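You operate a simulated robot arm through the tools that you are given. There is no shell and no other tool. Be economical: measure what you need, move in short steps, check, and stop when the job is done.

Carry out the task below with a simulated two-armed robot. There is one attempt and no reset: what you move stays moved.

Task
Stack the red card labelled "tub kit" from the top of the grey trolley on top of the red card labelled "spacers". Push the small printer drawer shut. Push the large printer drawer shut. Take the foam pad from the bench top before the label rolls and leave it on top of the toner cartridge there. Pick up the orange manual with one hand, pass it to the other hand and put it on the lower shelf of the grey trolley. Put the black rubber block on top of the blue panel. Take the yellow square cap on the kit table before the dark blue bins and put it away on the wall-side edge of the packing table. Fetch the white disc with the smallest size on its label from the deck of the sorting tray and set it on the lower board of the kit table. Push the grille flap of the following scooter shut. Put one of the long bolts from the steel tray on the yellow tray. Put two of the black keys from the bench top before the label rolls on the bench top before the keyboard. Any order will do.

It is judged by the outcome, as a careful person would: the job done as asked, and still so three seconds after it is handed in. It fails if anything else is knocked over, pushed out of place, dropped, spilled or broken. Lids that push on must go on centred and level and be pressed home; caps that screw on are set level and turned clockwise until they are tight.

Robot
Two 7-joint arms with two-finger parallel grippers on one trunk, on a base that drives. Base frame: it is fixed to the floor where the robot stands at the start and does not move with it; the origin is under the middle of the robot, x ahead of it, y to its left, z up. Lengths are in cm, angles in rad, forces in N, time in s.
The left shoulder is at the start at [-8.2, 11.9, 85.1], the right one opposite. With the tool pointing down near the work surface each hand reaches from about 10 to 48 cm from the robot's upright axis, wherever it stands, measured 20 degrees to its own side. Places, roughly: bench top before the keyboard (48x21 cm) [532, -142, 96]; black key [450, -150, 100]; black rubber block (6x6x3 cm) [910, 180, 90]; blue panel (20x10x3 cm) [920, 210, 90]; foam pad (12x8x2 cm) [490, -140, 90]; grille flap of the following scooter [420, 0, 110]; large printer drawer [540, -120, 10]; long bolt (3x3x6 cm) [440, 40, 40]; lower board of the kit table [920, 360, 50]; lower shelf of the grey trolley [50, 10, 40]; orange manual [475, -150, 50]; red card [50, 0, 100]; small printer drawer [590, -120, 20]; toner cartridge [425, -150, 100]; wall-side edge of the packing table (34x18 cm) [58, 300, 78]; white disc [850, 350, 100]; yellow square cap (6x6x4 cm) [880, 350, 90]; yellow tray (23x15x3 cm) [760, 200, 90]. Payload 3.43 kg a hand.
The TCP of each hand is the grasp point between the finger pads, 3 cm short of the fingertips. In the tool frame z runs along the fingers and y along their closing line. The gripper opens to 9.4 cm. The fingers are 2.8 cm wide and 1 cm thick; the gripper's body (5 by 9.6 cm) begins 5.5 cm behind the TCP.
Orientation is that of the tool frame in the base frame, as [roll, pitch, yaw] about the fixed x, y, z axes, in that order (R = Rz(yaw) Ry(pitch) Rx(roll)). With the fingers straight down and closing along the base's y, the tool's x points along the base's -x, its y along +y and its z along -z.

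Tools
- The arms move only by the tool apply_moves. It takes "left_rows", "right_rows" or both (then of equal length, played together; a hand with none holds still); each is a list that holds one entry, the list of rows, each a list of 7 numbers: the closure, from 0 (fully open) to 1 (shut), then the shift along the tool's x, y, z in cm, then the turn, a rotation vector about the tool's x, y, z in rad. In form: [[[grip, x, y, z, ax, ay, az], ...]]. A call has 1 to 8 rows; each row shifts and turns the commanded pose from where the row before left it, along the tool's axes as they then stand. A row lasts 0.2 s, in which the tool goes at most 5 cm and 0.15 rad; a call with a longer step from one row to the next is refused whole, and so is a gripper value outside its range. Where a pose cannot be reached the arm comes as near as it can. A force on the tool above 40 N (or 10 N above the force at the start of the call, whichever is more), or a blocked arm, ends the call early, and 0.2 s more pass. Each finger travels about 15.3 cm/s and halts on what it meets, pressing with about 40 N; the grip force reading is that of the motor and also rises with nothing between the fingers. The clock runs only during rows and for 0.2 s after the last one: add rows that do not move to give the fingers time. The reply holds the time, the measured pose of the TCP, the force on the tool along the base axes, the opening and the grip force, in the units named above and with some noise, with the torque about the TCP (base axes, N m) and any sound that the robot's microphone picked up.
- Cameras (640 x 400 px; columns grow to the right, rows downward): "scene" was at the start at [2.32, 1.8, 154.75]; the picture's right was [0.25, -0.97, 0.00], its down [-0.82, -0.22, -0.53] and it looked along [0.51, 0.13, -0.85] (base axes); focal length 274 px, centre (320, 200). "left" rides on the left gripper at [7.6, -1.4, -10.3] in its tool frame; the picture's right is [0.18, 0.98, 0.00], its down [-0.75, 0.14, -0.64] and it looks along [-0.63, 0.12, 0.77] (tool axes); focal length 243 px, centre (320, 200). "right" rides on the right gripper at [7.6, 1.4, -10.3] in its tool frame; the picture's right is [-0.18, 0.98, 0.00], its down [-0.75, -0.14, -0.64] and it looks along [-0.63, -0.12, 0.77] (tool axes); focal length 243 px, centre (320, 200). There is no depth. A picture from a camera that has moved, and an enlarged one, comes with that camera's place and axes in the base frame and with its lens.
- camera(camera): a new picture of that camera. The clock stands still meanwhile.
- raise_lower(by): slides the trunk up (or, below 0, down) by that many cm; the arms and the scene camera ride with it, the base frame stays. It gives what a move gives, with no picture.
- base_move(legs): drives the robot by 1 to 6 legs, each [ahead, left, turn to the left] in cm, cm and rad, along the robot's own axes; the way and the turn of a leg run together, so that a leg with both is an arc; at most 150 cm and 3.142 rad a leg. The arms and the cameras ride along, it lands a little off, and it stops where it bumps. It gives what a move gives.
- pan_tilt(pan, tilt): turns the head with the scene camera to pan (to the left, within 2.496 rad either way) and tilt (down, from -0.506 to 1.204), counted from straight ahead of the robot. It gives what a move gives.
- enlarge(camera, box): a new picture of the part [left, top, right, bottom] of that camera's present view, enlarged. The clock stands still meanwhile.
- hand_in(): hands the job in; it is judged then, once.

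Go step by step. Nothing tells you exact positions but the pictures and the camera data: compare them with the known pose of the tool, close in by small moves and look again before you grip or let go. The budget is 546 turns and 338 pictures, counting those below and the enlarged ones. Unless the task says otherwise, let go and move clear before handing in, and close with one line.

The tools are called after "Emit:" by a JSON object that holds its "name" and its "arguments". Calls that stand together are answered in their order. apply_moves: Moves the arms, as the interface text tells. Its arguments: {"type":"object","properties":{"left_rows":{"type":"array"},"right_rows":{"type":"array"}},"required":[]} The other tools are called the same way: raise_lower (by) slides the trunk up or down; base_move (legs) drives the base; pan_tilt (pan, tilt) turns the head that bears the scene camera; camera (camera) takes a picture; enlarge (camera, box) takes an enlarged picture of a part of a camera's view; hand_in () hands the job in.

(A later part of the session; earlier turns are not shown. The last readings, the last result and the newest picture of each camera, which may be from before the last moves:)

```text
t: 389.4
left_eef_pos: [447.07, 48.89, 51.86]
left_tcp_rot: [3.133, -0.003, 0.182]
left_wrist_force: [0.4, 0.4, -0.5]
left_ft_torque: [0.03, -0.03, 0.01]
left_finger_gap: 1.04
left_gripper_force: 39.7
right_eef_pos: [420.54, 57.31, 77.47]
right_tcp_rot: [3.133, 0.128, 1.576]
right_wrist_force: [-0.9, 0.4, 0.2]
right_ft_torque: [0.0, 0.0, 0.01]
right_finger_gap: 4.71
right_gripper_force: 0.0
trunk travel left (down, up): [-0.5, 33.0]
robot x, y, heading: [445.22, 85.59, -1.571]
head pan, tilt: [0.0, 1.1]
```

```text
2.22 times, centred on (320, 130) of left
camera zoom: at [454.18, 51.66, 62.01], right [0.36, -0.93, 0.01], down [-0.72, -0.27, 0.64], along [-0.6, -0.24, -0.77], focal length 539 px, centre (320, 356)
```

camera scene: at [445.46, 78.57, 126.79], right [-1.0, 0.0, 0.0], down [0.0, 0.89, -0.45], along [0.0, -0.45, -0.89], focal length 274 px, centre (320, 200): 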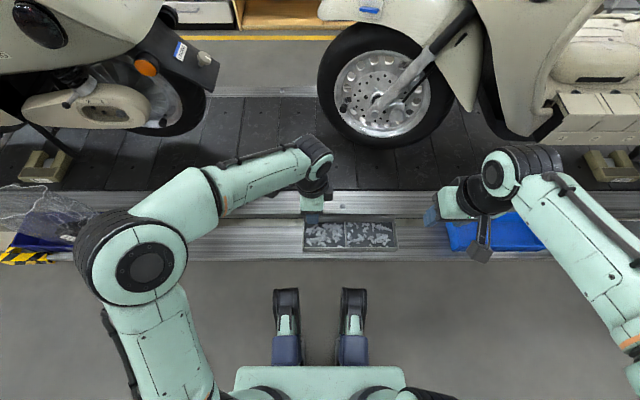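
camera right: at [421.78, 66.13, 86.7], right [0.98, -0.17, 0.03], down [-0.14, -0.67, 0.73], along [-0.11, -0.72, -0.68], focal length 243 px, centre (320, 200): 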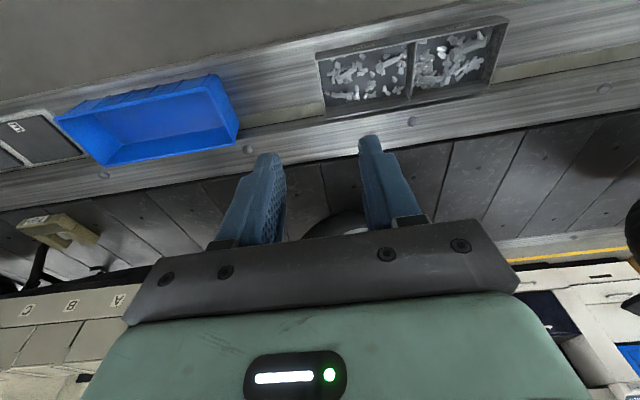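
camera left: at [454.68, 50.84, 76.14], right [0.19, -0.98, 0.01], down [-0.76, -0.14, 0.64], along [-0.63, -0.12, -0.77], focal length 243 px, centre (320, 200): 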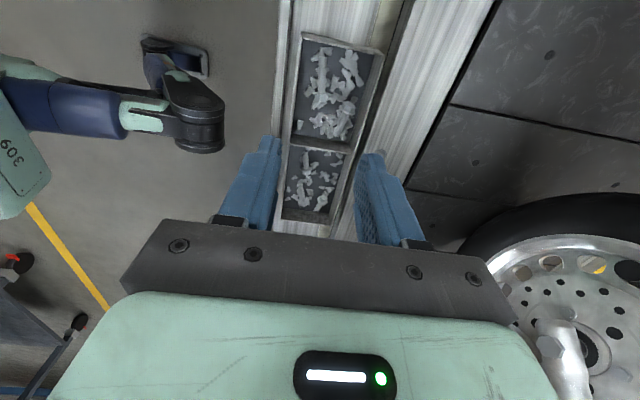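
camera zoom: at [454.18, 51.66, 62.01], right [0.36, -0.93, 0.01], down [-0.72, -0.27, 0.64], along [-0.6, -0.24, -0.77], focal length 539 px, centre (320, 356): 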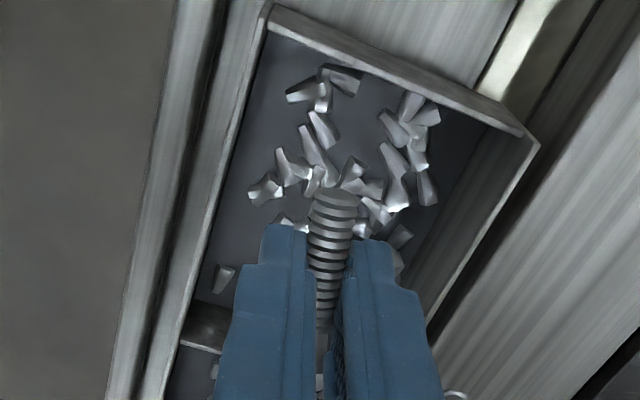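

Bolt held. Raise everything, back off, and look ahead along the left lane toward the yellow tray.

Emit:
{"name": "apply_moves", "arguments": {"left_rows": [[[1, 0, 0, -5, 0, 0, 0], [1, 0, 0, -5, 0, 0, 0], [1, 0, 0, -5, 0, 0, 0], [1, 2, 0, -5, 0, 0, 0], [1, 4, -3, 0, 0, 0, 0], [1, 4, -3, 0, 0, 0, 0], [1, 4, -3, 0, 0, 0, 0]]]}}

Emit:
{"name": "raise_lower", "arguments": {"by": 27}}

Emit:
{"name": "base_move", "arguments": {"legs": [[-16, 0, 0], [0, 0, 1.571]]}}

Emit:
{"name": "pan_tilt", "arguments": {"pan": 0.3, "tilt": 0.35}}

Emit:
{"name": "camera", "arguments": {"camera": "scene"}}

```text
refused: row 4 steps farther than a row can; nothing moved
```

```text
t: 392.2
left_eef_pos: [446.98, 48.75, 78.94]
left_tcp_rot: [3.13, -0.003, 0.181]
left_wrist_force: [-0.2, 0.5, -0.6]
left_ft_torque: [0.0, -0.01, -0.01]
left_finger_gap: 1.02
left_gripper_force: 39.9
right_eef_pos: [420.72, 57.38, 104.53]
right_tcp_rot: [3.133, 0.125, 1.578]
right_wrist_force: [0.1, -0.1, 0.5]
right_ft_torque: [-0.02, 0.0, -0.04]
right_finger_gap: 4.71
right_gripper_force: 0.0
trunk travel left (down, up): [-27.5, 6.0]
robot x, y, heading: [445.33, 85.31, -1.572]
head pan, tilt: [0.0, 1.1]
```

```text
t: 397.5
left_eef_pos: [481.92, 103.94, 78.82]
left_tcp_rot: [3.131, -0.005, 1.774]
left_wrist_force: [-0.5, -0.5, -0.9]
left_ft_torque: [0.02, 0.0, 0.0]
left_finger_gap: 1.04
left_gripper_force: 40.1
right_eef_pos: [474.04, 77.34, 104.41]
right_tcp_rot: [3.132, 0.128, -3.109]
right_wrist_force: [0.1, -0.1, 0.5]
right_ft_torque: [0.01, 0.02, -0.02]
right_finger_gap: 4.7
right_gripper_force: 0.0
trunk travel left (down, up): [-27.5, 6.0]
robot x, y, heading: [445.44, 101.45, 0.029]
head pan, tilt: [0.0, 1.1]
```

```text
t: 398.6
left_eef_pos: [482.0, 103.98, 78.93]
left_tcp_rot: [3.132, -0.002, 1.774]
left_wrist_force: [1.1, 0.8, -0.7]
left_ft_torque: [0.04, -0.02, -0.02]
left_finger_gap: 1.04
left_gripper_force: 40.0
right_eef_pos: [474.02, 77.43, 104.38]
right_tcp_rot: [3.132, 0.126, -3.109]
right_wrist_force: [-0.3, -0.1, 0.8]
right_ft_torque: [-0.02, 0.01, -0.01]
right_finger_gap: 4.69
right_gripper_force: 0.0
trunk travel left (down, up): [-27.5, 6.0]
robot x, y, heading: [445.16, 101.67, 0.024]
head pan, tilt: [0.3, 0.351]
```

```text
161 pictures are left
camera scene: at [449.91, 104.38, 160.31], right [0.32, -0.95, 0.0], down [-0.33, -0.11, -0.94], along [0.89, 0.3, -0.34], focal length 274 px, centre (320, 200)
```

scene: 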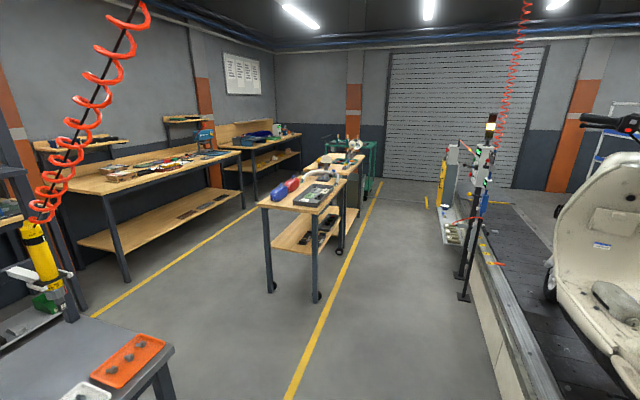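

Emit:
{"name": "enlarge", "arguments": {"camera": "scene", "box": [220, 110, 400, 220]}}

```text
3.56 times, centred on (310, 165) of scene
camera zoom: at [449.91, 104.38, 160.31], right [0.32, -0.95, 0.0], down [-0.33, -0.11, -0.94], along [0.89, 0.3, -0.34], focal length 975 px, centre (356, 324)
```

zoom: 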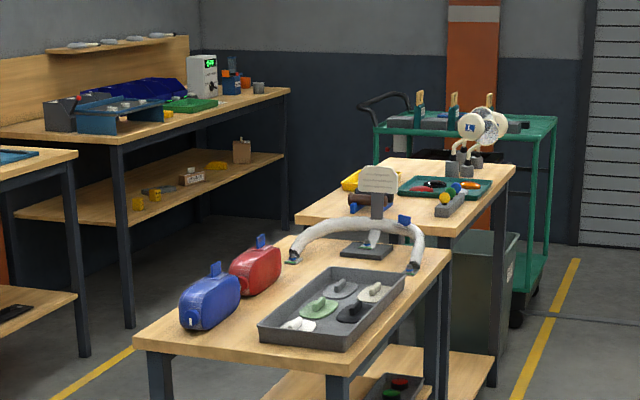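

Tables stand in a row at y≈200. Raise the left hand and drive ahead, then look left.

Emit:
{"name": "apply_moves", "arguments": {"left_rows": [[[1, 0, 0, -5, 0, 0, 0], [1, 0, 0, -5, 0, 0, 0], [1, 0, 0, -5, 0, 0, 0], [1, 0, 0, -5, 0, 0, 0], [1, 0, 0, -5, 0, 0, 0], [1, 0, -4, -2, 0, 0, 0], [1, 0, -4, 0, 0, 0, 0]]]}}

Emit:
{"name": "base_move", "arguments": {"legs": [[0, 0, -0.025], [150, 0, 0], [150, 0, 0], [0, 0, 1.571]]}}

Emit:
{"name": "pan_tilt", "arguments": {"pan": 0.0, "tilt": 0.6}}

Emit:
{"name": "camera", "arguments": {"camera": "scene"}}

```text
t: 400.2
left_eef_pos: [473.62, 102.12, 105.88]
left_tcp_rot: [3.132, -0.003, 1.776]
left_wrist_force: [-0.9, 0.2, -0.2]
left_ft_torque: [0.02, 0.01, 0.01]
left_finger_gap: 1.05
left_gripper_force: 39.9
right_eef_pos: [474.06, 77.38, 104.47]
right_tcp_rot: [3.132, 0.127, -3.11]
right_wrist_force: [-0.3, 0.4, -0.1]
right_ft_torque: [0.02, 0.02, 0.0]
right_finger_gap: 4.74
right_gripper_force: 0.0
trunk travel left (down, up): [-27.5, 6.0]
robot x, y, heading: [445.43, 101.18, 0.021]
head pan, tilt: [0.3, 0.351]
```

```text
t: 418.6
left_eef_pos: [743.63, 126.39, 105.81]
left_tcp_rot: [3.13, -0.004, -3.006]
left_wrist_force: [0.3, -0.2, 0.2]
left_ft_torque: [0.0, 0.02, 0.01]
left_finger_gap: 1.04
left_gripper_force: 40.0
right_eef_pos: [768.42, 125.28, 104.51]
right_tcp_rot: [3.134, 0.125, -1.607]
right_wrist_force: [0.2, 0.2, 0.3]
right_ft_torque: [0.04, 0.01, 0.0]
right_finger_gap: 4.69
right_gripper_force: 0.1
trunk travel left (down, up): [-27.5, 6.0]
robot x, y, heading: [742.53, 98.13, 1.529]
head pan, tilt: [0.3, 0.351]
```

```text
t: 419.4
left_eef_pos: [743.59, 126.44, 105.74]
left_tcp_rot: [3.131, -0.003, -3.005]
left_wrist_force: [-0.5, -0.3, -0.7]
left_ft_torque: [0.02, 0.01, 0.03]
left_finger_gap: 1.03
left_gripper_force: 40.4
right_eef_pos: [768.32, 125.22, 104.37]
right_tcp_rot: [3.133, 0.124, -1.608]
right_wrist_force: [0.3, -0.6, -0.1]
right_ft_torque: [0.01, 0.04, -0.01]
right_finger_gap: 4.68
right_gripper_force: 0.0
trunk travel left (down, up): [-27.5, 6.0]
robot x, y, heading: [742.86, 98.08, 1.525]
head pan, tilt: [0.0, 0.6]
```

```text
159 pictures are left
camera scene: at [742.55, 102.62, 158.05], right [1.0, -0.04, 0.0], down [-0.02, -0.56, -0.83], along [0.04, 0.82, -0.56], focal length 274 px, centre (320, 200)
```

scene: 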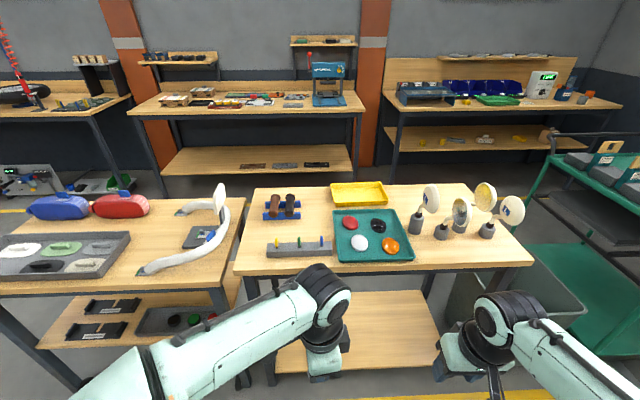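

The yellow tray is at about (767, 212), on the far side of the table. I'll go round via the gap at x≈562 into the corridor behind, facing -y.

Emit:
{"name": "base_move", "arguments": {"legs": [[0, 150, 0.04], [0, 30, 0], [150, 0, 0], [26, 0, 0]]}}

Emit:
{"name": "pan_tilt", "arguments": {"pan": -1.0, "tilt": 0.5}}

Emit:
{"name": "camera", "arguments": {"camera": "scene"}}

```text
t: 444.1
left_eef_pos: [553.27, 302.74, 105.83]
left_tcp_rot: [3.132, -0.003, -2.91]
left_wrist_force: [1.0, -0.4, -1.0]
left_ft_torque: [-0.02, 0.01, -0.02]
left_finger_gap: 1.02
left_gripper_force: 39.8
right_eef_pos: [578.19, 303.7, 104.52]
right_tcp_rot: [3.133, 0.125, -1.515]
right_wrist_force: [0.2, 0.5, -0.5]
right_ft_torque: [-0.02, 0.01, 0.0]
right_finger_gap: 4.71
right_gripper_force: 0.0
trunk travel left (down, up): [-27.5, 6.0]
robot x, y, heading: [555.0, 274.41, 1.62]
head pan, tilt: [0.0, 0.6]
```

```text
t: 445.4
left_eef_pos: [553.43, 302.73, 105.72]
left_tcp_rot: [3.132, -0.003, -2.913]
left_wrist_force: [0.2, 0.7, -1.7]
left_ft_torque: [0.0, 0.06, -0.01]
left_finger_gap: 1.05
left_gripper_force: 40.3
right_eef_pos: [578.06, 303.7, 104.45]
right_tcp_rot: [3.133, 0.128, -1.515]
right_wrist_force: [-0.2, 0.4, 0.1]
right_ft_torque: [-0.01, -0.03, 0.02]
right_finger_gap: 4.73
right_gripper_force: 0.1
trunk travel left (down, up): [-27.5, 6.0]
robot x, y, heading: [554.94, 274.15, 1.622]
head pan, tilt: [-1.0, 0.499]
```

```text
158 pictures are left
camera scene: at [562.44, 275.39, 158.95], right [0.58, -0.81, 0.0], down [-0.39, -0.28, -0.88], along [0.71, 0.51, -0.48], focal length 274 px, centre (320, 200)
```

scene: 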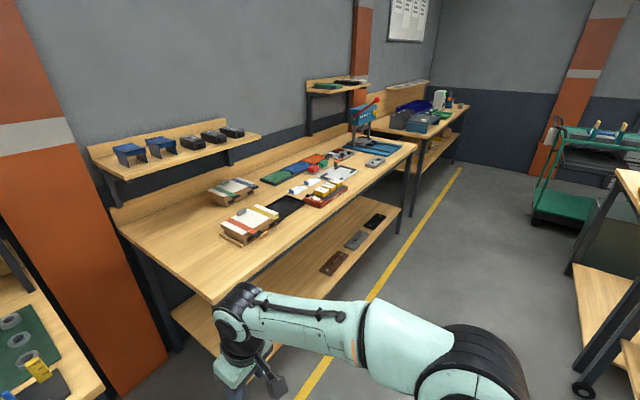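

Emit:
{"name": "base_move", "arguments": {"legs": [[0, 0, -3.14], [0, 0, -0.053], [0, 0, 0]]}}

Emit:
{"name": "base_move", "arguments": {"legs": [[0, 150, 0], [0, 40, 0]]}}

Emit:
{"name": "pan_tilt", "arguments": {"pan": 0.2, "tilt": 0.7}}

Emit:
{"name": "camera", "arguments": {"camera": "scene"}}

```text
t: 453.7
left_eef_pos: [556.4, 246.2, 105.76]
left_tcp_rot: [3.13, -0.003, 0.243]
left_wrist_force: [-0.3, 0.3, 0.1]
left_ft_torque: [0.01, 0.02, -0.02]
left_finger_gap: 1.03
left_gripper_force: 40.0
right_eef_pos: [531.71, 244.98, 104.38]
right_tcp_rot: [3.133, 0.128, 1.636]
right_wrist_force: [-0.3, 0.1, 0.3]
right_ft_torque: [-0.01, 0.0, -0.05]
right_finger_gap: 4.71
right_gripper_force: 0.0
trunk travel left (down, up): [-27.5, 6.0]
robot x, y, heading: [554.99, 274.33, -1.509]
head pan, tilt: [-1.0, 0.499]
```

```text
t: 470.5
left_eef_pos: [744.89, 259.95, 105.8]
left_tcp_rot: [3.132, -0.004, 0.27]
left_wrist_force: [-0.4, 0.4, -1.0]
left_ft_torque: [0.01, -0.02, -0.03]
left_finger_gap: 1.03
left_gripper_force: 40.3
right_eef_pos: [720.16, 258.17, 104.41]
right_tcp_rot: [3.132, 0.127, 1.666]
right_wrist_force: [1.0, -0.4, -0.6]
right_ft_torque: [0.01, -0.01, -0.02]
right_finger_gap: 4.71
right_gripper_force: 0.0
trunk travel left (down, up): [-27.5, 6.0]
robot x, y, heading: [741.99, 288.56, -1.483]
head pan, tilt: [-1.0, 0.499]
```

```text
t: 471.9
left_eef_pos: [744.83, 260.14, 105.8]
left_tcp_rot: [3.13, -0.004, 0.27]
left_wrist_force: [0.8, 0.9, -1.4]
left_ft_torque: [0.01, 0.03, 0.0]
left_finger_gap: 1.0
left_gripper_force: 40.5
right_eef_pos: [720.21, 258.23, 104.52]
right_tcp_rot: [3.131, 0.125, 1.666]
right_wrist_force: [-0.1, -0.3, -0.1]
right_ft_torque: [0.01, 0.01, 0.0]
right_finger_gap: 4.69
right_gripper_force: 0.3
trunk travel left (down, up): [-27.5, 6.0]
robot x, y, heading: [742.32, 288.52, -1.482]
head pan, tilt: [0.201, 0.7]
```

```text
157 pictures are left
camera scene: at [744.41, 284.56, 157.18], right [-0.96, -0.28, 0.0], down [-0.18, 0.62, -0.77], along [0.22, -0.73, -0.64], focal length 274 px, centre (320, 200)
```

scene: 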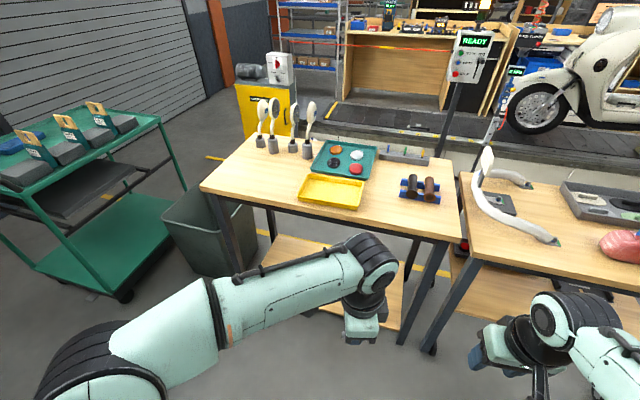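

The yellow tray is around (765, 203.5, z≈91). Square up and approach the table.

Emit:
{"name": "base_move", "arguments": {"legs": [[0, 0, -0.089], [0, 20, 0], [36, 0, 0]]}}

Emit:
{"name": "pan_tilt", "arguments": {"pan": 0.0, "tilt": 0.95}}

Emit:
{"name": "camera", "arguments": {"camera": "scene"}}

Emit:
{"name": "camera", "arguments": {"camera": "left"}}

```text
t: 476.7
left_eef_pos: [762.6, 224.13, 105.86]
left_tcp_rot: [3.131, -0.003, 0.188]
left_wrist_force: [0.1, 1.1, -1.5]
left_ft_torque: [0.0, 0.01, -0.01]
left_finger_gap: 1.04
left_gripper_force: 39.8
right_eef_pos: [737.86, 224.2, 104.43]
right_tcp_rot: [3.132, 0.126, 1.585]
right_wrist_force: [0.2, 0.0, -0.3]
right_ft_torque: [-0.01, 0.03, -0.02]
right_finger_gap: 4.71
right_gripper_force: 0.0
trunk travel left (down, up): [-27.5, 6.0]
robot x, y, heading: [762.32, 252.59, -1.561]
head pan, tilt: [0.201, 0.7]
```

```text
t: 477.5
left_eef_pos: [762.69, 224.04, 105.76]
left_tcp_rot: [3.132, -0.003, 0.187]
left_wrist_force: [-0.7, 0.5, -0.3]
left_ft_torque: [-0.01, -0.05, -0.02]
left_finger_gap: 1.02
left_gripper_force: 40.0
right_eef_pos: [737.9, 224.02, 104.44]
right_tcp_rot: [3.132, 0.126, 1.586]
right_wrist_force: [-0.5, -0.1, 0.5]
right_ft_torque: [-0.02, 0.0, -0.01]
right_finger_gap: 4.68
right_gripper_force: 0.1
trunk travel left (down, up): [-27.5, 6.0]
robot x, y, heading: [762.2, 252.68, -1.565]
head pan, tilt: [0.0, 0.949]
```

```text
156 pictures are left
camera scene: at [762.55, 249.56, 155.21], right [-1.0, -0.01, 0.0], down [-0.01, 0.81, -0.58], along [0.0, -0.58, -0.81], focal length 274 px, centre (320, 200)
```

scene: 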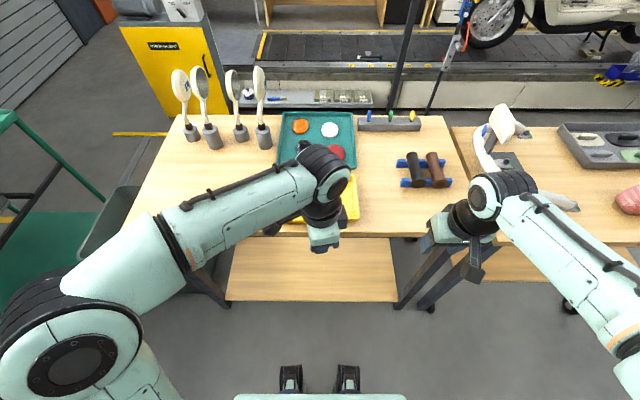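

```text
155 pictures are left
camera left: at [769.76, 226.98, 116.0], right [0.36, -0.93, 0.01], down [-0.72, -0.27, 0.64], along [-0.59, -0.24, -0.77], focal length 243 px, centre (320, 200)
```

left: 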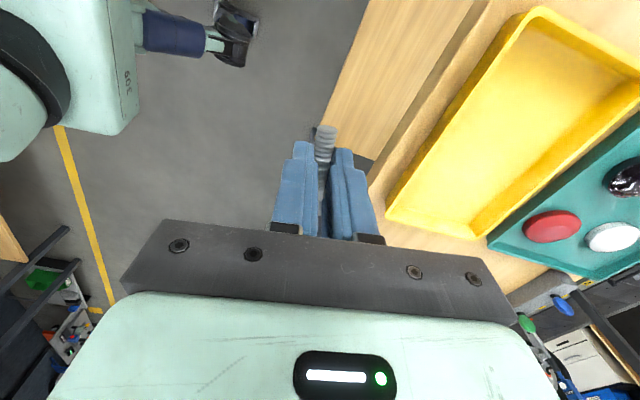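

Emit:
{"name": "apply_moves", "arguments": {"left_rows": [[[1, 0, 4.06, 0, 0, 0, 0], [1, 0, 4.06, 0, 0, 0, 0], [1, 0, 4.06, 0, 0, 0, 0], [1, 0, 4.06, 0, 0, 0, 0], [1, -0.3, 4.06, 0, 0, 0, 0], [1, 0, 0, 3, 0, 0, 0], [1, 0, 0, 0, 0, 0, 0]]]}}

Emit:
{"name": "camera", "arguments": {"camera": "left"}}

Emit:
{"name": "camera", "arguments": {"camera": "scene"}}

```text
t: 479.1
left_eef_pos: [766.14, 203.88, 103.01]
left_tcp_rot: [3.133, -0.003, 0.189]
left_wrist_force: [0.0, -0.5, -0.9]
left_ft_torque: [-0.01, 0.01, 0.03]
left_finger_gap: 1.02
left_gripper_force: 40.2
right_eef_pos: [737.77, 224.18, 104.55]
right_tcp_rot: [3.133, 0.123, 1.585]
right_wrist_force: [-0.4, 0.2, 0.6]
right_ft_torque: [0.01, -0.02, 0.01]
right_finger_gap: 4.7
right_gripper_force: 0.2
trunk travel left (down, up): [-27.5, 6.0]
robot x, y, heading: [762.38, 252.25, -1.563]
head pan, tilt: [0.0, 0.949]
```

```text
154 pictures are left
camera left: at [773.23, 206.8, 113.17], right [0.36, -0.93, 0.01], down [-0.72, -0.27, 0.64], along [-0.59, -0.24, -0.77], focal length 243 px, centre (320, 200)
```

left: 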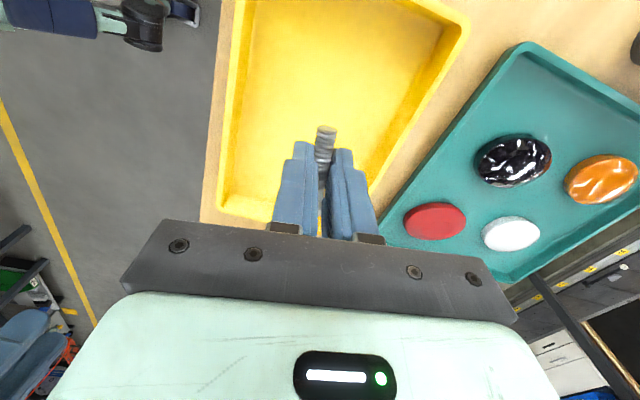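

```text
153 pictures are left
camera scene: at [762.49, 249.5, 155.21], right [-1.0, -0.01, 0.0], down [-0.01, 0.81, -0.58], along [0.0, -0.58, -0.81], focal length 274 px, centre (320, 200)
```

scene: 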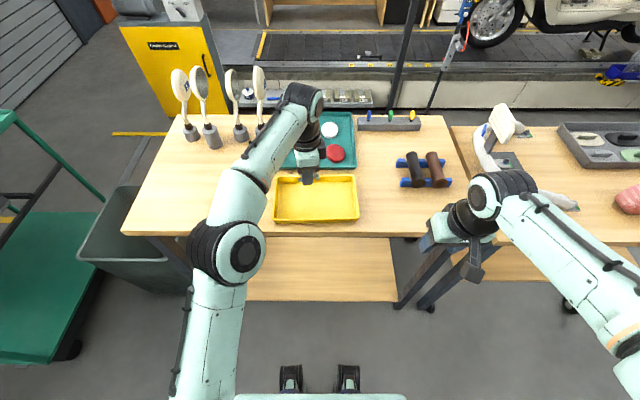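

Over the tray. Lower in steps to contact.

Emit:
{"name": "apply_moves", "arguments": {"left_rows": [[[1, 0, -0.5, 3, 0, 0, 0], [1, 0, 0, 2, 0, 0, 0], [1, 0, 0, 1, 0, 0, 0], [1, 0, 0, 1, 0, 0, 0], [1, 0, 0, 0.7, 0, 0, 0]]]}}

Emit:
{"name": "camera", "arguments": {"camera": "left"}}

```text
t: 480.3
left_eef_pos: [765.98, 204.53, 95.23]
left_tcp_rot: [3.131, -0.003, 0.188]
left_wrist_force: [-0.1, 0.3, -0.6]
left_ft_torque: [-0.04, -0.02, -0.01]
left_finger_gap: 1.05
left_gripper_force: 39.8
right_eef_pos: [737.89, 224.22, 104.39]
right_tcp_rot: [3.131, 0.127, 1.584]
right_wrist_force: [0.5, -0.2, -0.1]
right_ft_torque: [0.01, -0.03, 0.01]
right_finger_gap: 4.7
right_gripper_force: 0.1
trunk travel left (down, up): [-27.5, 6.0]
robot x, y, heading: [762.49, 252.29, -1.562]
head pan, tilt: [0.0, 0.949]
```

```text
152 pictures are left
camera left: at [773.2, 207.43, 105.5], right [0.36, -0.93, 0.01], down [-0.72, -0.27, 0.64], along [-0.59, -0.24, -0.77], focal length 243 px, centre (320, 200)
```

left: 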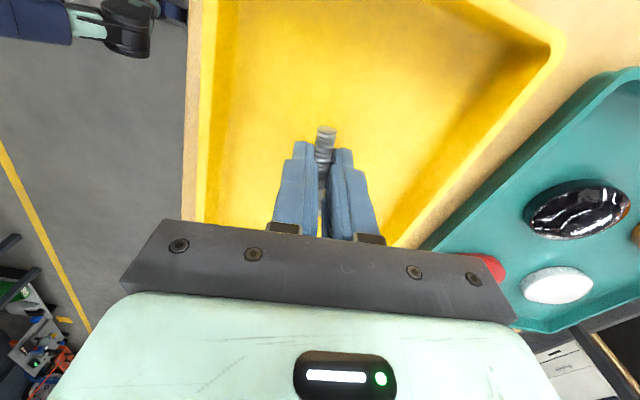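

Emit:
{"name": "apply_moves", "arguments": {"left_rows": [[[1, 0, 0, 0.7, 0, 0, 0], [1, 0, 0, 0.6, 0, 0, 0], [1, 0, 0, 0.5, 0, 0, 0], [1, 0, 0, 0.5, 0, 0, 0]]]}}

Emit:
{"name": "enlarge", "arguments": {"camera": "scene", "box": [250, 130, 370, 230]}}

```text
t: 481.3
left_eef_pos: [766.25, 204.33, 93.31]
left_tcp_rot: [3.123, -0.002, 0.188]
left_wrist_force: [1.9, 1.9, 21.1]
left_ft_torque: [0.17, 0.09, -0.14]
left_finger_gap: 1.01
left_gripper_force: 40.0
right_eef_pos: [737.93, 224.27, 104.54]
right_tcp_rot: [3.131, 0.127, 1.586]
right_wrist_force: [0.6, -0.5, -0.8]
right_ft_torque: [0.01, 0.01, 0.02]
right_finger_gap: 4.69
right_gripper_force: 0.1
trunk travel left (down, up): [-27.5, 6.0]
robot x, y, heading: [762.21, 252.48, -1.56]
head pan, tilt: [0.0, 0.949]
```

```text
4.00 times, centred on (310, 180) of scene
camera zoom: at [762.56, 249.75, 155.24], right [-1.0, -0.01, 0.0], down [-0.01, 0.81, -0.58], along [0.0, -0.58, -0.81], focal length 1097 px, centre (360, 280)
```

zoom: 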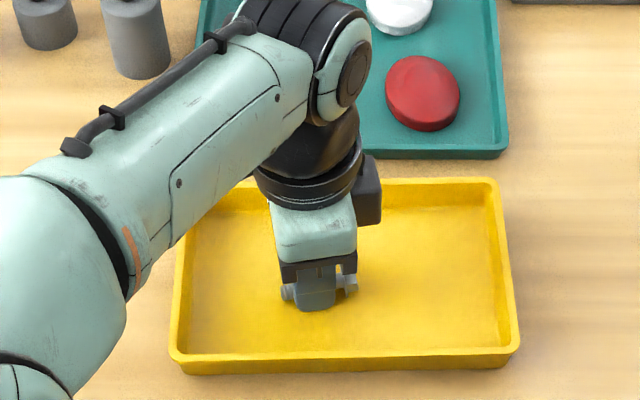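

Contact with the tray floor. Ease, open a little, and lift.

Emit:
{"name": "apply_moves", "arguments": {"left_rows": [[[1, 0, 0, -0.15, 0, 0, 0], [0.8, 0, 0, 0, 0, 0, 0], [0.65, 0, 0, 0, 0, 0, 0], [0.65, 0, 0, -2, 0, 0, 0], [0.65, 0, 0, -4.5, 0, 0, 0], [0.65, 0, 0, -4.5, 0, 0, 0]]]}}

Emit:
{"name": "camera", "arguments": {"camera": "left"}}

```text
t: 482.7
left_eef_pos: [766.06, 204.53, 104.28]
left_tcp_rot: [3.133, -0.005, 0.186]
left_wrist_force: [0.2, -0.2, 0.5]
left_ft_torque: [0.01, 0.01, 0.02]
left_finger_gap: 3.29
left_gripper_force: 0.1
right_eef_pos: [737.86, 223.96, 104.52]
right_tcp_rot: [3.134, 0.127, 1.584]
right_wrist_force: [-0.3, 0.9, -0.2]
right_ft_torque: [0.02, -0.01, 0.0]
right_finger_gap: 4.69
right_gripper_force: 0.0
trunk travel left (down, up): [-27.5, 6.0]
robot x, y, heading: [762.68, 252.2, -1.562]
head pan, tilt: [0.0, 0.949]
```

```text
150 pictures are left
camera left: at [773.11, 207.36, 114.36], right [0.36, -0.93, 0.01], down [-0.72, -0.27, 0.64], along [-0.59, -0.24, -0.77], focal length 243 px, centre (320, 200)
```

left: 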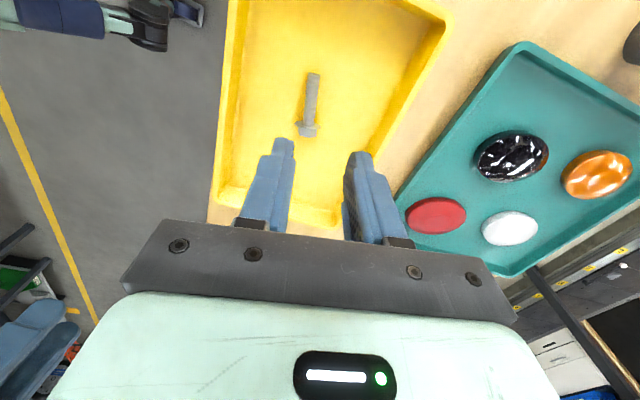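

Bolt is in the yellow tray. Retract, restore the left hand orientation and move along to the green cart.

Emit:
{"name": "apply_moves", "arguments": {"left_rows": [[[0.5, 0.7, -4.2, 0, 0, 0, 0], [0.5, 0.7, -4.2, 0, 0, 0, 0], [0.5, 0.7, -4.2, 0, 0, 0, 0], [0.5, 2, -3, -1, 0, 0, 0], [0.5, 4, -1, -1, 0, 0, 0], [0.5, 4, 0, -1, 0, 0, 0], [0.5, 3, 0, 0, 0, 0, 0]]]}}

Emit:
{"name": "apply_moves", "arguments": {"left_rows": [[[0.5, 0, 0, 0, 0, 0, -0.15], [0.5, 0, 0, 0, 0, 0, -0.15], [0.5, 0, 0, 0, 0, 0, -0.15], [0.5, 0, 0, 0, 0, 0, -0.15], [0.5, 0, 0, 0, 0, 0, -0.15], [0.5, 0, 0, 0, 0, 0, -0.15], [0.5, 0, 0, 0, 0, 0, -0.15], [0.5, 0, 0, 0, 0, 0, -0.15]]]}}

Emit:
{"name": "base_move", "arguments": {"legs": [[-28, 0, 0], [0, 110, 0]]}}

Emit:
{"name": "pan_tilt", "arguments": {"pan": 0.2, "tilt": 0.7}}

Emit:
{"name": "camera", "arguments": {"camera": "scene"}}

```text
t: 484.3
left_eef_pos: [777.96, 223.88, 107.12]
left_tcp_rot: [3.131, -0.001, 0.19]
left_wrist_force: [-0.8, -0.4, 0.2]
left_ft_torque: [0.03, 0.01, -0.03]
left_finger_gap: 4.71
left_gripper_force: 0.1
right_eef_pos: [737.97, 224.07, 104.4]
right_tcp_rot: [3.133, 0.128, 1.585]
right_wrist_force: [0.1, 0.2, -0.3]
right_ft_torque: [-0.02, 0.01, -0.03]
right_finger_gap: 4.68
right_gripper_force: 0.1
trunk travel left (down, up): [-27.5, 6.0]
robot x, y, heading: [762.15, 252.22, -1.565]
head pan, tilt: [0.0, 0.949]
```

```text
t: 486.1
left_eef_pos: [777.7, 223.67, 106.99]
left_tcp_rot: [3.136, 0.009, 1.39]
left_wrist_force: [-0.2, 0.5, 0.9]
left_ft_torque: [-0.01, 0.08, -0.03]
left_finger_gap: 4.7
left_gripper_force: 0.1
right_eef_pos: [737.85, 224.21, 104.57]
right_tcp_rot: [3.132, 0.126, 1.584]
right_wrist_force: [0.0, 0.1, -0.7]
right_ft_torque: [0.03, 0.01, -0.01]
right_finger_gap: 4.71
right_gripper_force: 0.1
trunk travel left (down, up): [-27.5, 6.0]
robot x, y, heading: [762.39, 252.55, -1.564]
head pan, tilt: [0.0, 0.949]
```

```text
t: 497.5
left_eef_pos: [886.15, 250.65, 107.04]
left_tcp_rot: [3.133, 0.01, 1.365]
left_wrist_force: [0.3, 0.8, -0.1]
left_ft_torque: [0.0, 0.0, -0.03]
left_finger_gap: 4.69
left_gripper_force: 0.1
right_eef_pos: [846.19, 251.89, 104.46]
right_tcp_rot: [3.133, 0.127, 1.562]
right_wrist_force: [-0.1, 0.0, 0.5]
right_ft_torque: [-0.04, -0.01, 0.02]
right_finger_gap: 4.73
right_gripper_force: 0.0
trunk travel left (down, up): [-27.5, 6.0]
robot x, y, heading: [871.42, 279.66, -1.583]
head pan, tilt: [0.0, 0.949]
```

```text
t: 498.2
left_eef_pos: [886.22, 250.66, 107.12]
left_tcp_rot: [3.134, 0.008, 1.366]
left_wrist_force: [0.0, 0.2, 0.6]
left_ft_torque: [-0.04, 0.03, 0.02]
left_finger_gap: 4.71
left_gripper_force: 0.2
right_eef_pos: [846.24, 251.98, 104.45]
right_tcp_rot: [3.133, 0.124, 1.562]
right_wrist_force: [-0.5, -0.4, 0.8]
right_ft_torque: [0.0, 0.0, -0.01]
right_finger_gap: 4.69
right_gripper_force: 0.1
trunk travel left (down, up): [-27.5, 6.0]
robot x, y, heading: [871.63, 279.63, -1.587]
head pan, tilt: [0.201, 0.7]
```

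```text
149 pictures are left
camera scene: at [873.18, 275.74, 157.18], right [-0.98, -0.18, 0.0], down [-0.12, 0.63, -0.76], along [0.14, -0.75, -0.64], focal length 274 px, centre (320, 200)
```

scene: 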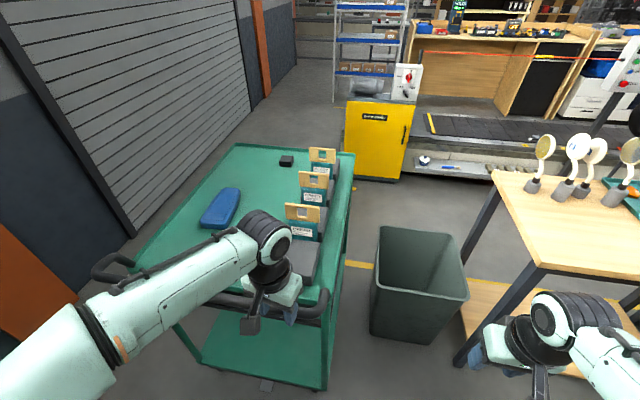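

Block is at ≈(907, 176), panel at ≈(922, 208) on the green cart. I'll fetch the block from the cart's far end, so drive round through the main lane.

Emit:
{"name": "base_move", "arguments": {"legs": [[0, 0, 0.014], [0, -150, 0], [0, -150, 0], [0, -10, 0], [150, 0, 0]]}}

Emit:
{"name": "base_move", "arguments": {"legs": [[0, 0, 3.13]]}}

```text
t: 533.2
left_eef_pos: [575.43, 98.71, 107.08]
left_tcp_rot: [3.136, 0.009, 1.39]
left_wrist_force: [0.9, 0.9, 0.4]
left_ft_torque: [0.01, 0.0, 0.05]
left_finger_gap: 4.72
left_gripper_force: 0.0
right_eef_pos: [535.51, 98.99, 104.48]
right_tcp_rot: [3.132, 0.125, 1.586]
right_wrist_force: [0.5, -0.6, 0.1]
right_ft_torque: [0.03, -0.02, -0.01]
right_finger_gap: 4.7
right_gripper_force: 0.0
trunk travel left (down, up): [-27.5, 6.0]
robot x, y, heading: [560.15, 127.35, -1.563]
head pan, tilt: [0.201, 0.7]
```

```text
t: 540.8
left_eef_pos: [546.61, 156.84, 107.04]
left_tcp_rot: [3.135, 0.008, -1.819]
left_wrist_force: [0.6, 0.3, -0.6]
left_ft_torque: [-0.02, -0.01, 0.0]
left_finger_gap: 4.71
left_gripper_force: 0.0
right_eef_pos: [586.37, 153.96, 104.47]
right_tcp_rot: [3.132, 0.127, -1.621]
right_wrist_force: [-0.1, 0.5, 0.5]
right_ft_torque: [0.0, 0.01, 0.02]
right_finger_gap: 4.68
right_gripper_force: 0.0
trunk travel left (down, up): [-27.5, 6.0]
robot x, y, heading: [560.27, 127.19, 1.516]
head pan, tilt: [0.201, 0.7]
```

Emit:
{"name": "base_move", "arguments": {"legs": [[0, 0, 0.055], [-17, 0, 0], [0, -150, 0], [0, -150, 0]]}}

Emit:
{"name": "camera", "arguments": {"camera": "scene"}}

```text
t: 569.1
left_eef_pos: [851.81, 142.09, 107.05]
left_tcp_rot: [3.135, 0.01, -1.748]
left_wrist_force: [-1.0, -0.5, -0.2]
left_ft_torque: [-0.02, 0.01, 0.0]
left_finger_gap: 4.69
left_gripper_force: 0.2
right_eef_pos: [891.89, 142.09, 104.41]
right_tcp_rot: [3.132, 0.126, -1.55]
right_wrist_force: [-0.2, -0.3, 0.2]
right_ft_torque: [-0.02, -0.01, 0.01]
right_finger_gap: 4.71
right_gripper_force: 0.0
trunk travel left (down, up): [-27.5, 6.0]
robot x, y, heading: [867.79, 114.11, 1.584]
head pan, tilt: [0.201, 0.7]
```

```text
148 pictures are left
camera scene: at [865.75, 117.54, 157.18], right [0.98, 0.21, 0.0], down [0.14, -0.63, -0.76], along [-0.16, 0.75, -0.64], focal length 274 px, centre (320, 200)
```

scene: 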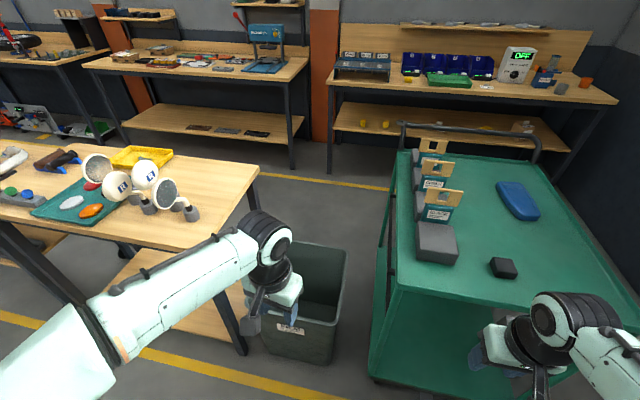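

Block at ≈(907, 175.5). Approach with the right hand.

Emit:
{"name": "base_move", "arguments": {"legs": [[0, -25, -0.012], [19, 0, 0]]}}

Emit:
{"name": "pan_tilt", "arguments": {"pan": 0.0, "tilt": 0.95}}

Emit:
{"name": "camera", "arguments": {"camera": "scene"}}

Emit:
{"name": "camera", "arguments": {"camera": "right"}}

```text
t: 573.1
left_eef_pos: [877.27, 161.67, 107.04]
left_tcp_rot: [3.136, 0.008, -1.763]
left_wrist_force: [-0.1, 0.3, 0.1]
left_ft_torque: [-0.03, 0.03, 0.01]
left_finger_gap: 4.71
left_gripper_force: 0.0
right_eef_pos: [917.16, 160.94, 104.55]
right_tcp_rot: [3.135, 0.127, -1.565]
right_wrist_force: [-0.1, 0.9, 0.0]
right_ft_torque: [-0.02, -0.03, 0.0]
right_finger_gap: 4.67
right_gripper_force: 0.0
trunk travel left (down, up): [-27.5, 6.0]
robot x, y, heading: [892.32, 132.74, 1.568]
head pan, tilt: [0.201, 0.7]
```

```text
t: 573.8
left_eef_pos: [877.27, 161.56, 107.14]
left_tcp_rot: [3.136, 0.008, -1.763]
left_wrist_force: [0.1, 0.3, 0.2]
left_ft_torque: [-0.03, -0.01, 0.01]
left_finger_gap: 4.69
left_gripper_force: 0.1
right_eef_pos: [917.07, 160.9, 104.37]
right_tcp_rot: [3.132, 0.127, -1.565]
right_wrist_force: [0.1, 0.5, -0.7]
right_ft_torque: [0.0, -0.02, -0.03]
right_finger_gap: 4.67
right_gripper_force: 0.1
trunk travel left (down, up): [-27.5, 6.0]
robot x, y, heading: [892.3, 133.05, 1.567]
head pan, tilt: [0.0, 0.949]
```

```text
147 pictures are left
camera scene: at [892.4, 135.79, 155.21], right [1.0, 0.0, 0.0], down [0.0, -0.81, -0.58], along [0.0, 0.58, -0.81], focal length 274 px, centre (320, 200)
```

scene: 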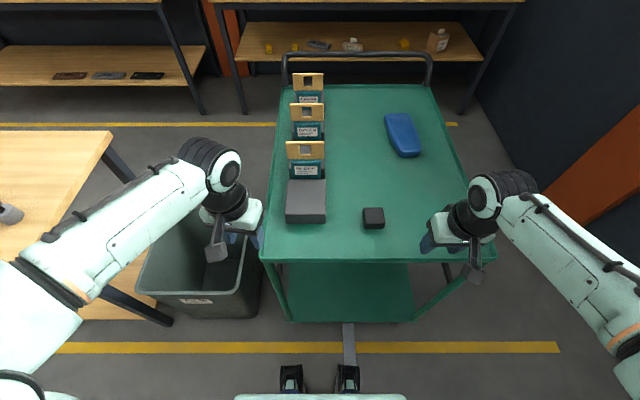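

```text
146 pictures are left
camera right: at [915.69, 152.04, 113.71], right [-0.98, 0.18, 0.03], down [0.14, 0.67, 0.73], along [0.11, 0.72, -0.68], focal length 243 px, centre (320, 200)
```

right: 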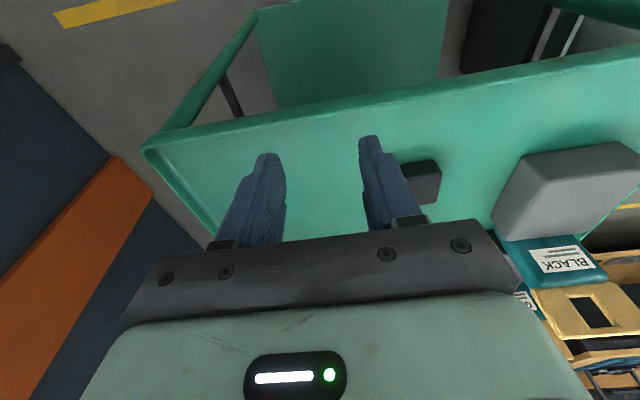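

Emit:
{"name": "apply_moves", "arguments": {"right_rows": [[[0, 0, 0, 0, 0, 0.127, 0], [0, -3.6, 2.58, 0, 0, 0, 0], [0, -3.6, 2.58, 0, 0, 0, 0], [0, -3.6, 2.58, 0, 0, 0, 0], [0, -3.6, 2.58, 0, 0, 0, 0], [0, 0, 0, 4, 0, 0, 0], [0, 0, 0, 0, 0, 0, 0]]]}}

Emit:
{"name": "camera", "arguments": {"camera": "right"}}

Emit:
{"name": "enlarge", "arguments": {"camera": "scene", "box": [330, 170, 450, 260]}}

```text
t: 575.4
left_eef_pos: [877.29, 161.7, 107.06]
left_tcp_rot: [3.134, 0.008, -1.763]
left_wrist_force: [0.3, -0.1, 0.1]
left_ft_torque: [0.02, -0.02, -0.04]
left_finger_gap: 4.71
left_gripper_force: 0.0
right_eef_pos: [906.4, 175.41, 100.61]
right_tcp_rot: [3.132, -0.001, -1.564]
right_wrist_force: [-0.3, 0.3, 0.6]
right_ft_torque: [0.03, -0.01, 0.01]
right_finger_gap: 9.41
right_gripper_force: 0.1
trunk travel left (down, up): [-27.5, 6.0]
robot x, y, heading: [892.03, 132.87, 1.568]
head pan, tilt: [0.0, 0.949]
```

```text
145 pictures are left
camera right: at [905.09, 167.81, 110.9], right [-0.98, 0.18, 0.01], down [0.14, 0.75, 0.64], along [0.11, 0.63, -0.77], focal length 243 px, centre (320, 200)
```

right: 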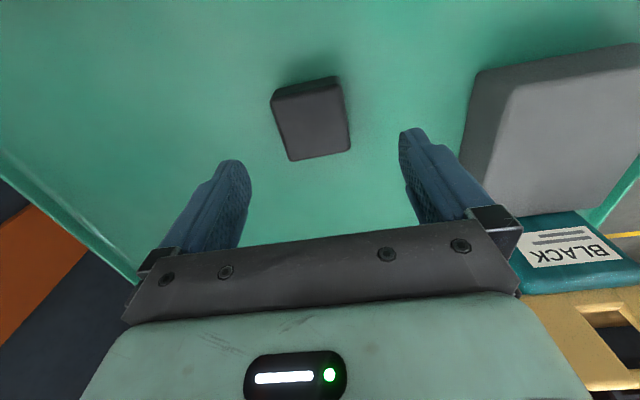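

```text
4.44 times, centred on (390, 215) of scene
camera zoom: at [892.38, 135.83, 155.21], right [1.0, 0.0, 0.0], down [0.0, -0.81, -0.58], along [0.0, 0.58, -0.81], focal length 1219 px, centre (9, 133)
```

zoom: 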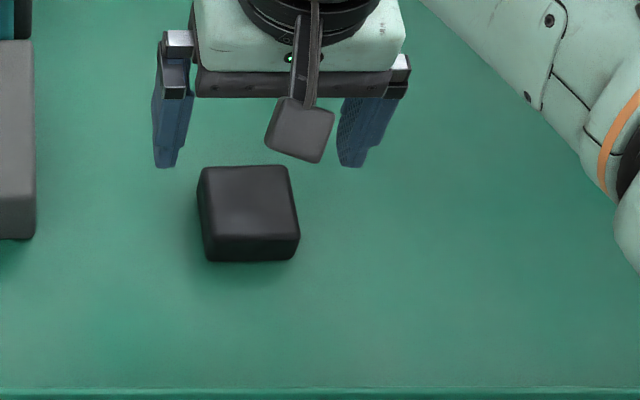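

Aligned with the block. Lower and grip.

Emit:
{"name": "apply_moves", "arguments": {"right_rows": [[[0, 0.2, -0.2, 4, 0, 0, 0], [0, 0, 0, 1.5, 0, 0, 0], [0, 0, 0, 0.6, 0, 0, 0], [0.3, 0, 0, 0, 0, 0, 0], [0.7, 0, 0, 0, 0, 0, 0], [1, 0, 0, 0, 0, 0, 0], [1, 0, 0, 0, 0, 0, 0]]]}}

Emit:
{"name": "camera", "arguments": {"camera": "right"}}

```text
t: 577.0
left_eef_pos: [877.21, 161.68, 107.06]
left_tcp_rot: [3.136, 0.008, -1.764]
left_wrist_force: [-0.7, 0.2, -0.7]
left_ft_torque: [-0.04, -0.01, 0.03]
left_finger_gap: 4.7
left_gripper_force: 0.1
right_eef_pos: [906.74, 174.97, 94.29]
right_tcp_rot: [3.132, -0.002, -1.563]
right_wrist_force: [-0.3, -0.1, 0.7]
right_ft_torque: [0.02, 0.01, 0.03]
right_finger_gap: 5.41
right_gripper_force: 39.7
trunk travel left (down, up): [-27.5, 6.0]
robot x, y, heading: [892.59, 133.07, 1.571]
head pan, tilt: [0.0, 0.949]
```

```text
143 pictures are left
camera right: at [905.31, 167.43, 104.68], right [-0.98, 0.18, 0.01], down [0.14, 0.76, 0.64], along [0.11, 0.63, -0.77], focal length 243 px, centre (320, 200)
```

right: 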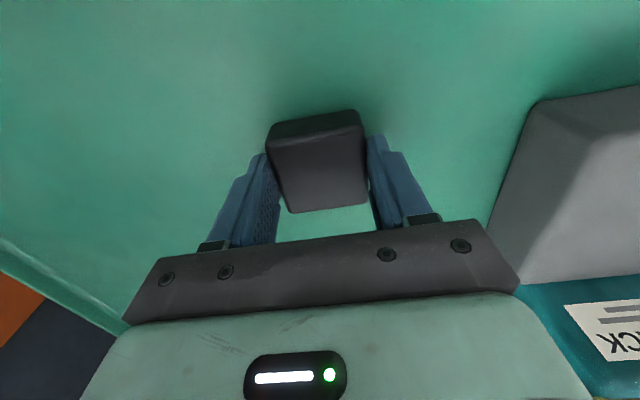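

Gripped. Lift, back off, and drive round to the cart's other side facing -x.

Emit:
{"name": "apply_moves", "arguments": {"right_rows": [[[1, 0, 0, -2, 0, 0, 0], [1, 0, 0, -4.5, 0, 0, 0], [1, 0, 0, -4.5, 0, 0, 0], [1, 3, -2, -2, 0, 0, 0], [1, 4, -2, 0, 0, 0, 0], [1, 3, -2, 0, 0, 0, 0]]]}}

Emit:
{"name": "base_move", "arguments": {"legs": [[-27, 0, 0], [0, -84, 0], [0, 0, 1.571]]}}

Emit:
{"name": "pan_tilt", "arguments": {"pan": -0.5, "tilt": 0.75}}

Emit:
{"name": "camera", "arguments": {"camera": "scene"}}

```text
t: 578.4
left_eef_pos: [877.32, 161.69, 107.02]
left_tcp_rot: [3.134, 0.008, -1.763]
left_wrist_force: [-0.4, -0.8, -0.2]
left_ft_torque: [0.02, 0.0, -0.01]
left_finger_gap: 4.7
left_gripper_force: 0.1
right_eef_pos: [912.93, 165.08, 107.3]
right_tcp_rot: [3.133, 0.001, -1.566]
right_wrist_force: [0.8, 0.5, -1.8]
right_ft_torque: [0.04, -0.01, -0.02]
right_finger_gap: 5.43
right_gripper_force: 39.9
trunk travel left (down, up): [-27.5, 6.0]
robot x, y, heading: [892.04, 132.63, 1.569]
head pan, tilt: [0.0, 0.949]
```

```text
t: 591.6
left_eef_pos: [948.04, 89.99, 107.03]
left_tcp_rot: [3.135, 0.008, -0.211]
left_wrist_force: [0.3, 0.4, 0.3]
left_ft_torque: [0.02, -0.01, -0.03]
left_finger_gap: 4.72
left_gripper_force: 0.0
right_eef_pos: [945.16, 125.93, 107.41]
right_tcp_rot: [3.13, 0.001, -0.012]
right_wrist_force: [-0.6, -0.6, -0.9]
right_ft_torque: [0.02, 0.02, 0.03]
right_finger_gap: 5.41
right_gripper_force: 40.1
trunk travel left (down, up): [-27.5, 6.0]
robot x, y, heading: [976.72, 104.89, 3.125]
head pan, tilt: [0.0, 0.949]
```

```text
t: 592.5
left_eef_pos: [947.88, 89.99, 107.07]
left_tcp_rot: [3.134, 0.009, -0.211]
left_wrist_force: [-0.4, -1.1, -0.2]
left_ft_torque: [-0.02, 0.05, -0.01]
left_finger_gap: 4.7
left_gripper_force: 0.0
right_eef_pos: [945.24, 125.81, 107.32]
right_tcp_rot: [3.132, 0.0, -0.012]
right_wrist_force: [-0.3, -0.5, -1.2]
right_ft_torque: [0.0, 0.01, -0.04]
right_finger_gap: 5.45
right_gripper_force: 39.7
trunk travel left (down, up): [-27.5, 6.0]
robot x, y, heading: [976.93, 104.88, 3.125]
head pan, tilt: [-0.499, 0.75]
```

```text
142 pictures are left
camera scene: at [974.3, 108.7, 156.75], right [0.5, 0.87, 0.0], down [0.59, -0.34, -0.73], along [-0.63, 0.36, -0.68], focal length 274 px, centre (320, 200)
```

scene: 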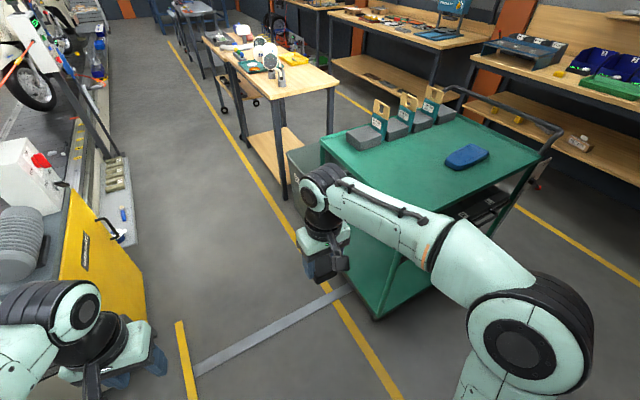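

Emit:
{"name": "base_move", "arguments": {"legs": [[0, -88, 0.016]]}}

Emit:
{"name": "pan_tilt", "arguments": {"pan": -0.1, "tilt": 0.95}}

Emit:
{"name": "camera", "arguments": {"camera": "scene"}}

Emit:
{"name": "camera", "arguments": {"camera": "right"}}

```text
t: 600.7
left_eef_pos: [949.22, 178.23, 106.96]
left_tcp_rot: [3.136, 0.008, -0.192]
left_wrist_force: [-0.6, -0.3, -0.1]
left_ft_torque: [-0.02, 0.01, 0.0]
left_finger_gap: 4.74
left_gripper_force: 0.0
right_eef_pos: [945.66, 214.06, 107.47]
right_tcp_rot: [3.134, 0.001, 0.009]
right_wrist_force: [0.0, -0.1, -2.0]
right_ft_torque: [0.01, 0.01, 0.02]
right_finger_gap: 5.4
right_gripper_force: 39.9
trunk travel left (down, up): [-27.5, 6.0]
robot x, y, heading: [978.35, 193.21, 3.144]
head pan, tilt: [-0.499, 0.75]
```

```text
t: 601.5
left_eef_pos: [949.32, 178.26, 107.03]
left_tcp_rot: [3.133, 0.009, -0.192]
left_wrist_force: [-0.4, -0.4, 0.7]
left_ft_torque: [0.01, 0.03, -0.05]
left_finger_gap: 4.71
left_gripper_force: 0.1
right_eef_pos: [945.73, 213.99, 107.33]
right_tcp_rot: [3.132, 0.001, 0.01]
right_wrist_force: [0.3, 0.2, -0.6]
right_ft_torque: [-0.01, 0.0, 0.0]
right_finger_gap: 5.43
right_gripper_force: 40.3
trunk travel left (down, up): [-27.5, 6.0]
robot x, y, heading: [977.7, 192.75, 3.143]
head pan, tilt: [-0.099, 0.949]
```

```text
141 pictures are left
camera scene: at [975.23, 194.16, 155.21], right [0.1, 0.99, 0.0], down [0.81, -0.08, -0.58], along [-0.58, 0.06, -0.81], focal length 274 px, centre (320, 200)
```

scene: 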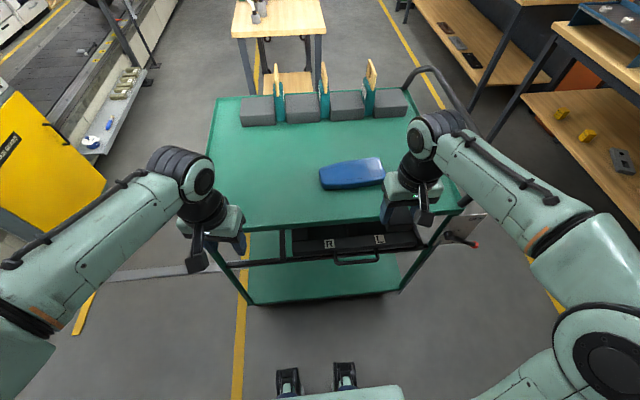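

```text
140 pictures are left
camera right: at [953.23, 212.72, 117.69], right [-0.18, -0.98, 0.01], down [-0.76, 0.14, 0.64], along [-0.63, 0.11, -0.77], focal length 243 px, centre (320, 200)
```

right: 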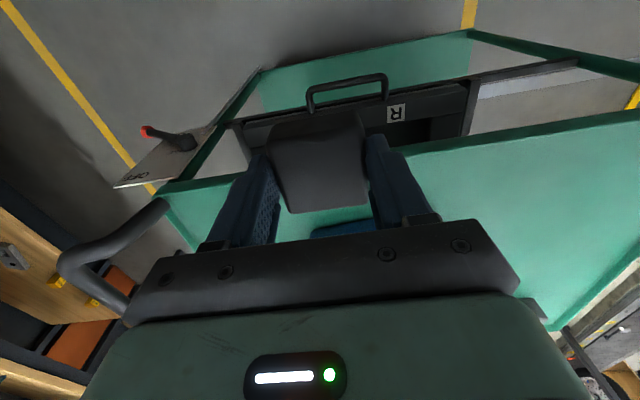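

Emit:
{"name": "base_move", "arguments": {"legs": [[11, 0, 0]]}}

Emit:
{"name": "enlarge", "arguments": {"camera": "scene", "box": [290, 130, 450, 240]}}

```text
t: 602.8
left_eef_pos: [938.11, 178.19, 107.02]
left_tcp_rot: [3.135, 0.008, -0.193]
left_wrist_force: [-0.1, 0.5, -0.9]
left_ft_torque: [-0.01, 0.03, -0.01]
left_finger_gap: 4.68
left_gripper_force: 0.1
right_eef_pos: [934.67, 214.0, 107.32]
right_tcp_rot: [3.132, 0.001, 0.007]
right_wrist_force: [0.9, 0.9, -0.8]
right_ft_torque: [0.01, -0.03, -0.02]
right_finger_gap: 5.43
right_gripper_force: 40.0
trunk travel left (down, up): [-27.5, 6.0]
robot x, y, heading: [966.9, 193.0, 3.144]
head pan, tilt: [-0.099, 0.949]
```

```text
3.64 times, centred on (370, 185) of scene
camera zoom: at [964.12, 194.16, 155.2], right [0.1, 0.99, 0.0], down [0.81, -0.08, -0.58], along [-0.58, 0.06, -0.81], focal length 997 px, centre (138, 254)
```

zoom: 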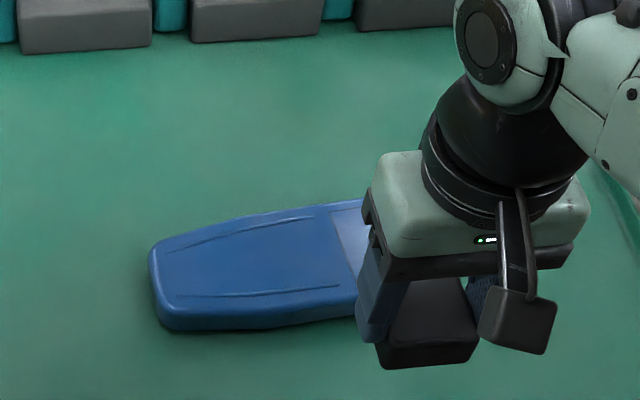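

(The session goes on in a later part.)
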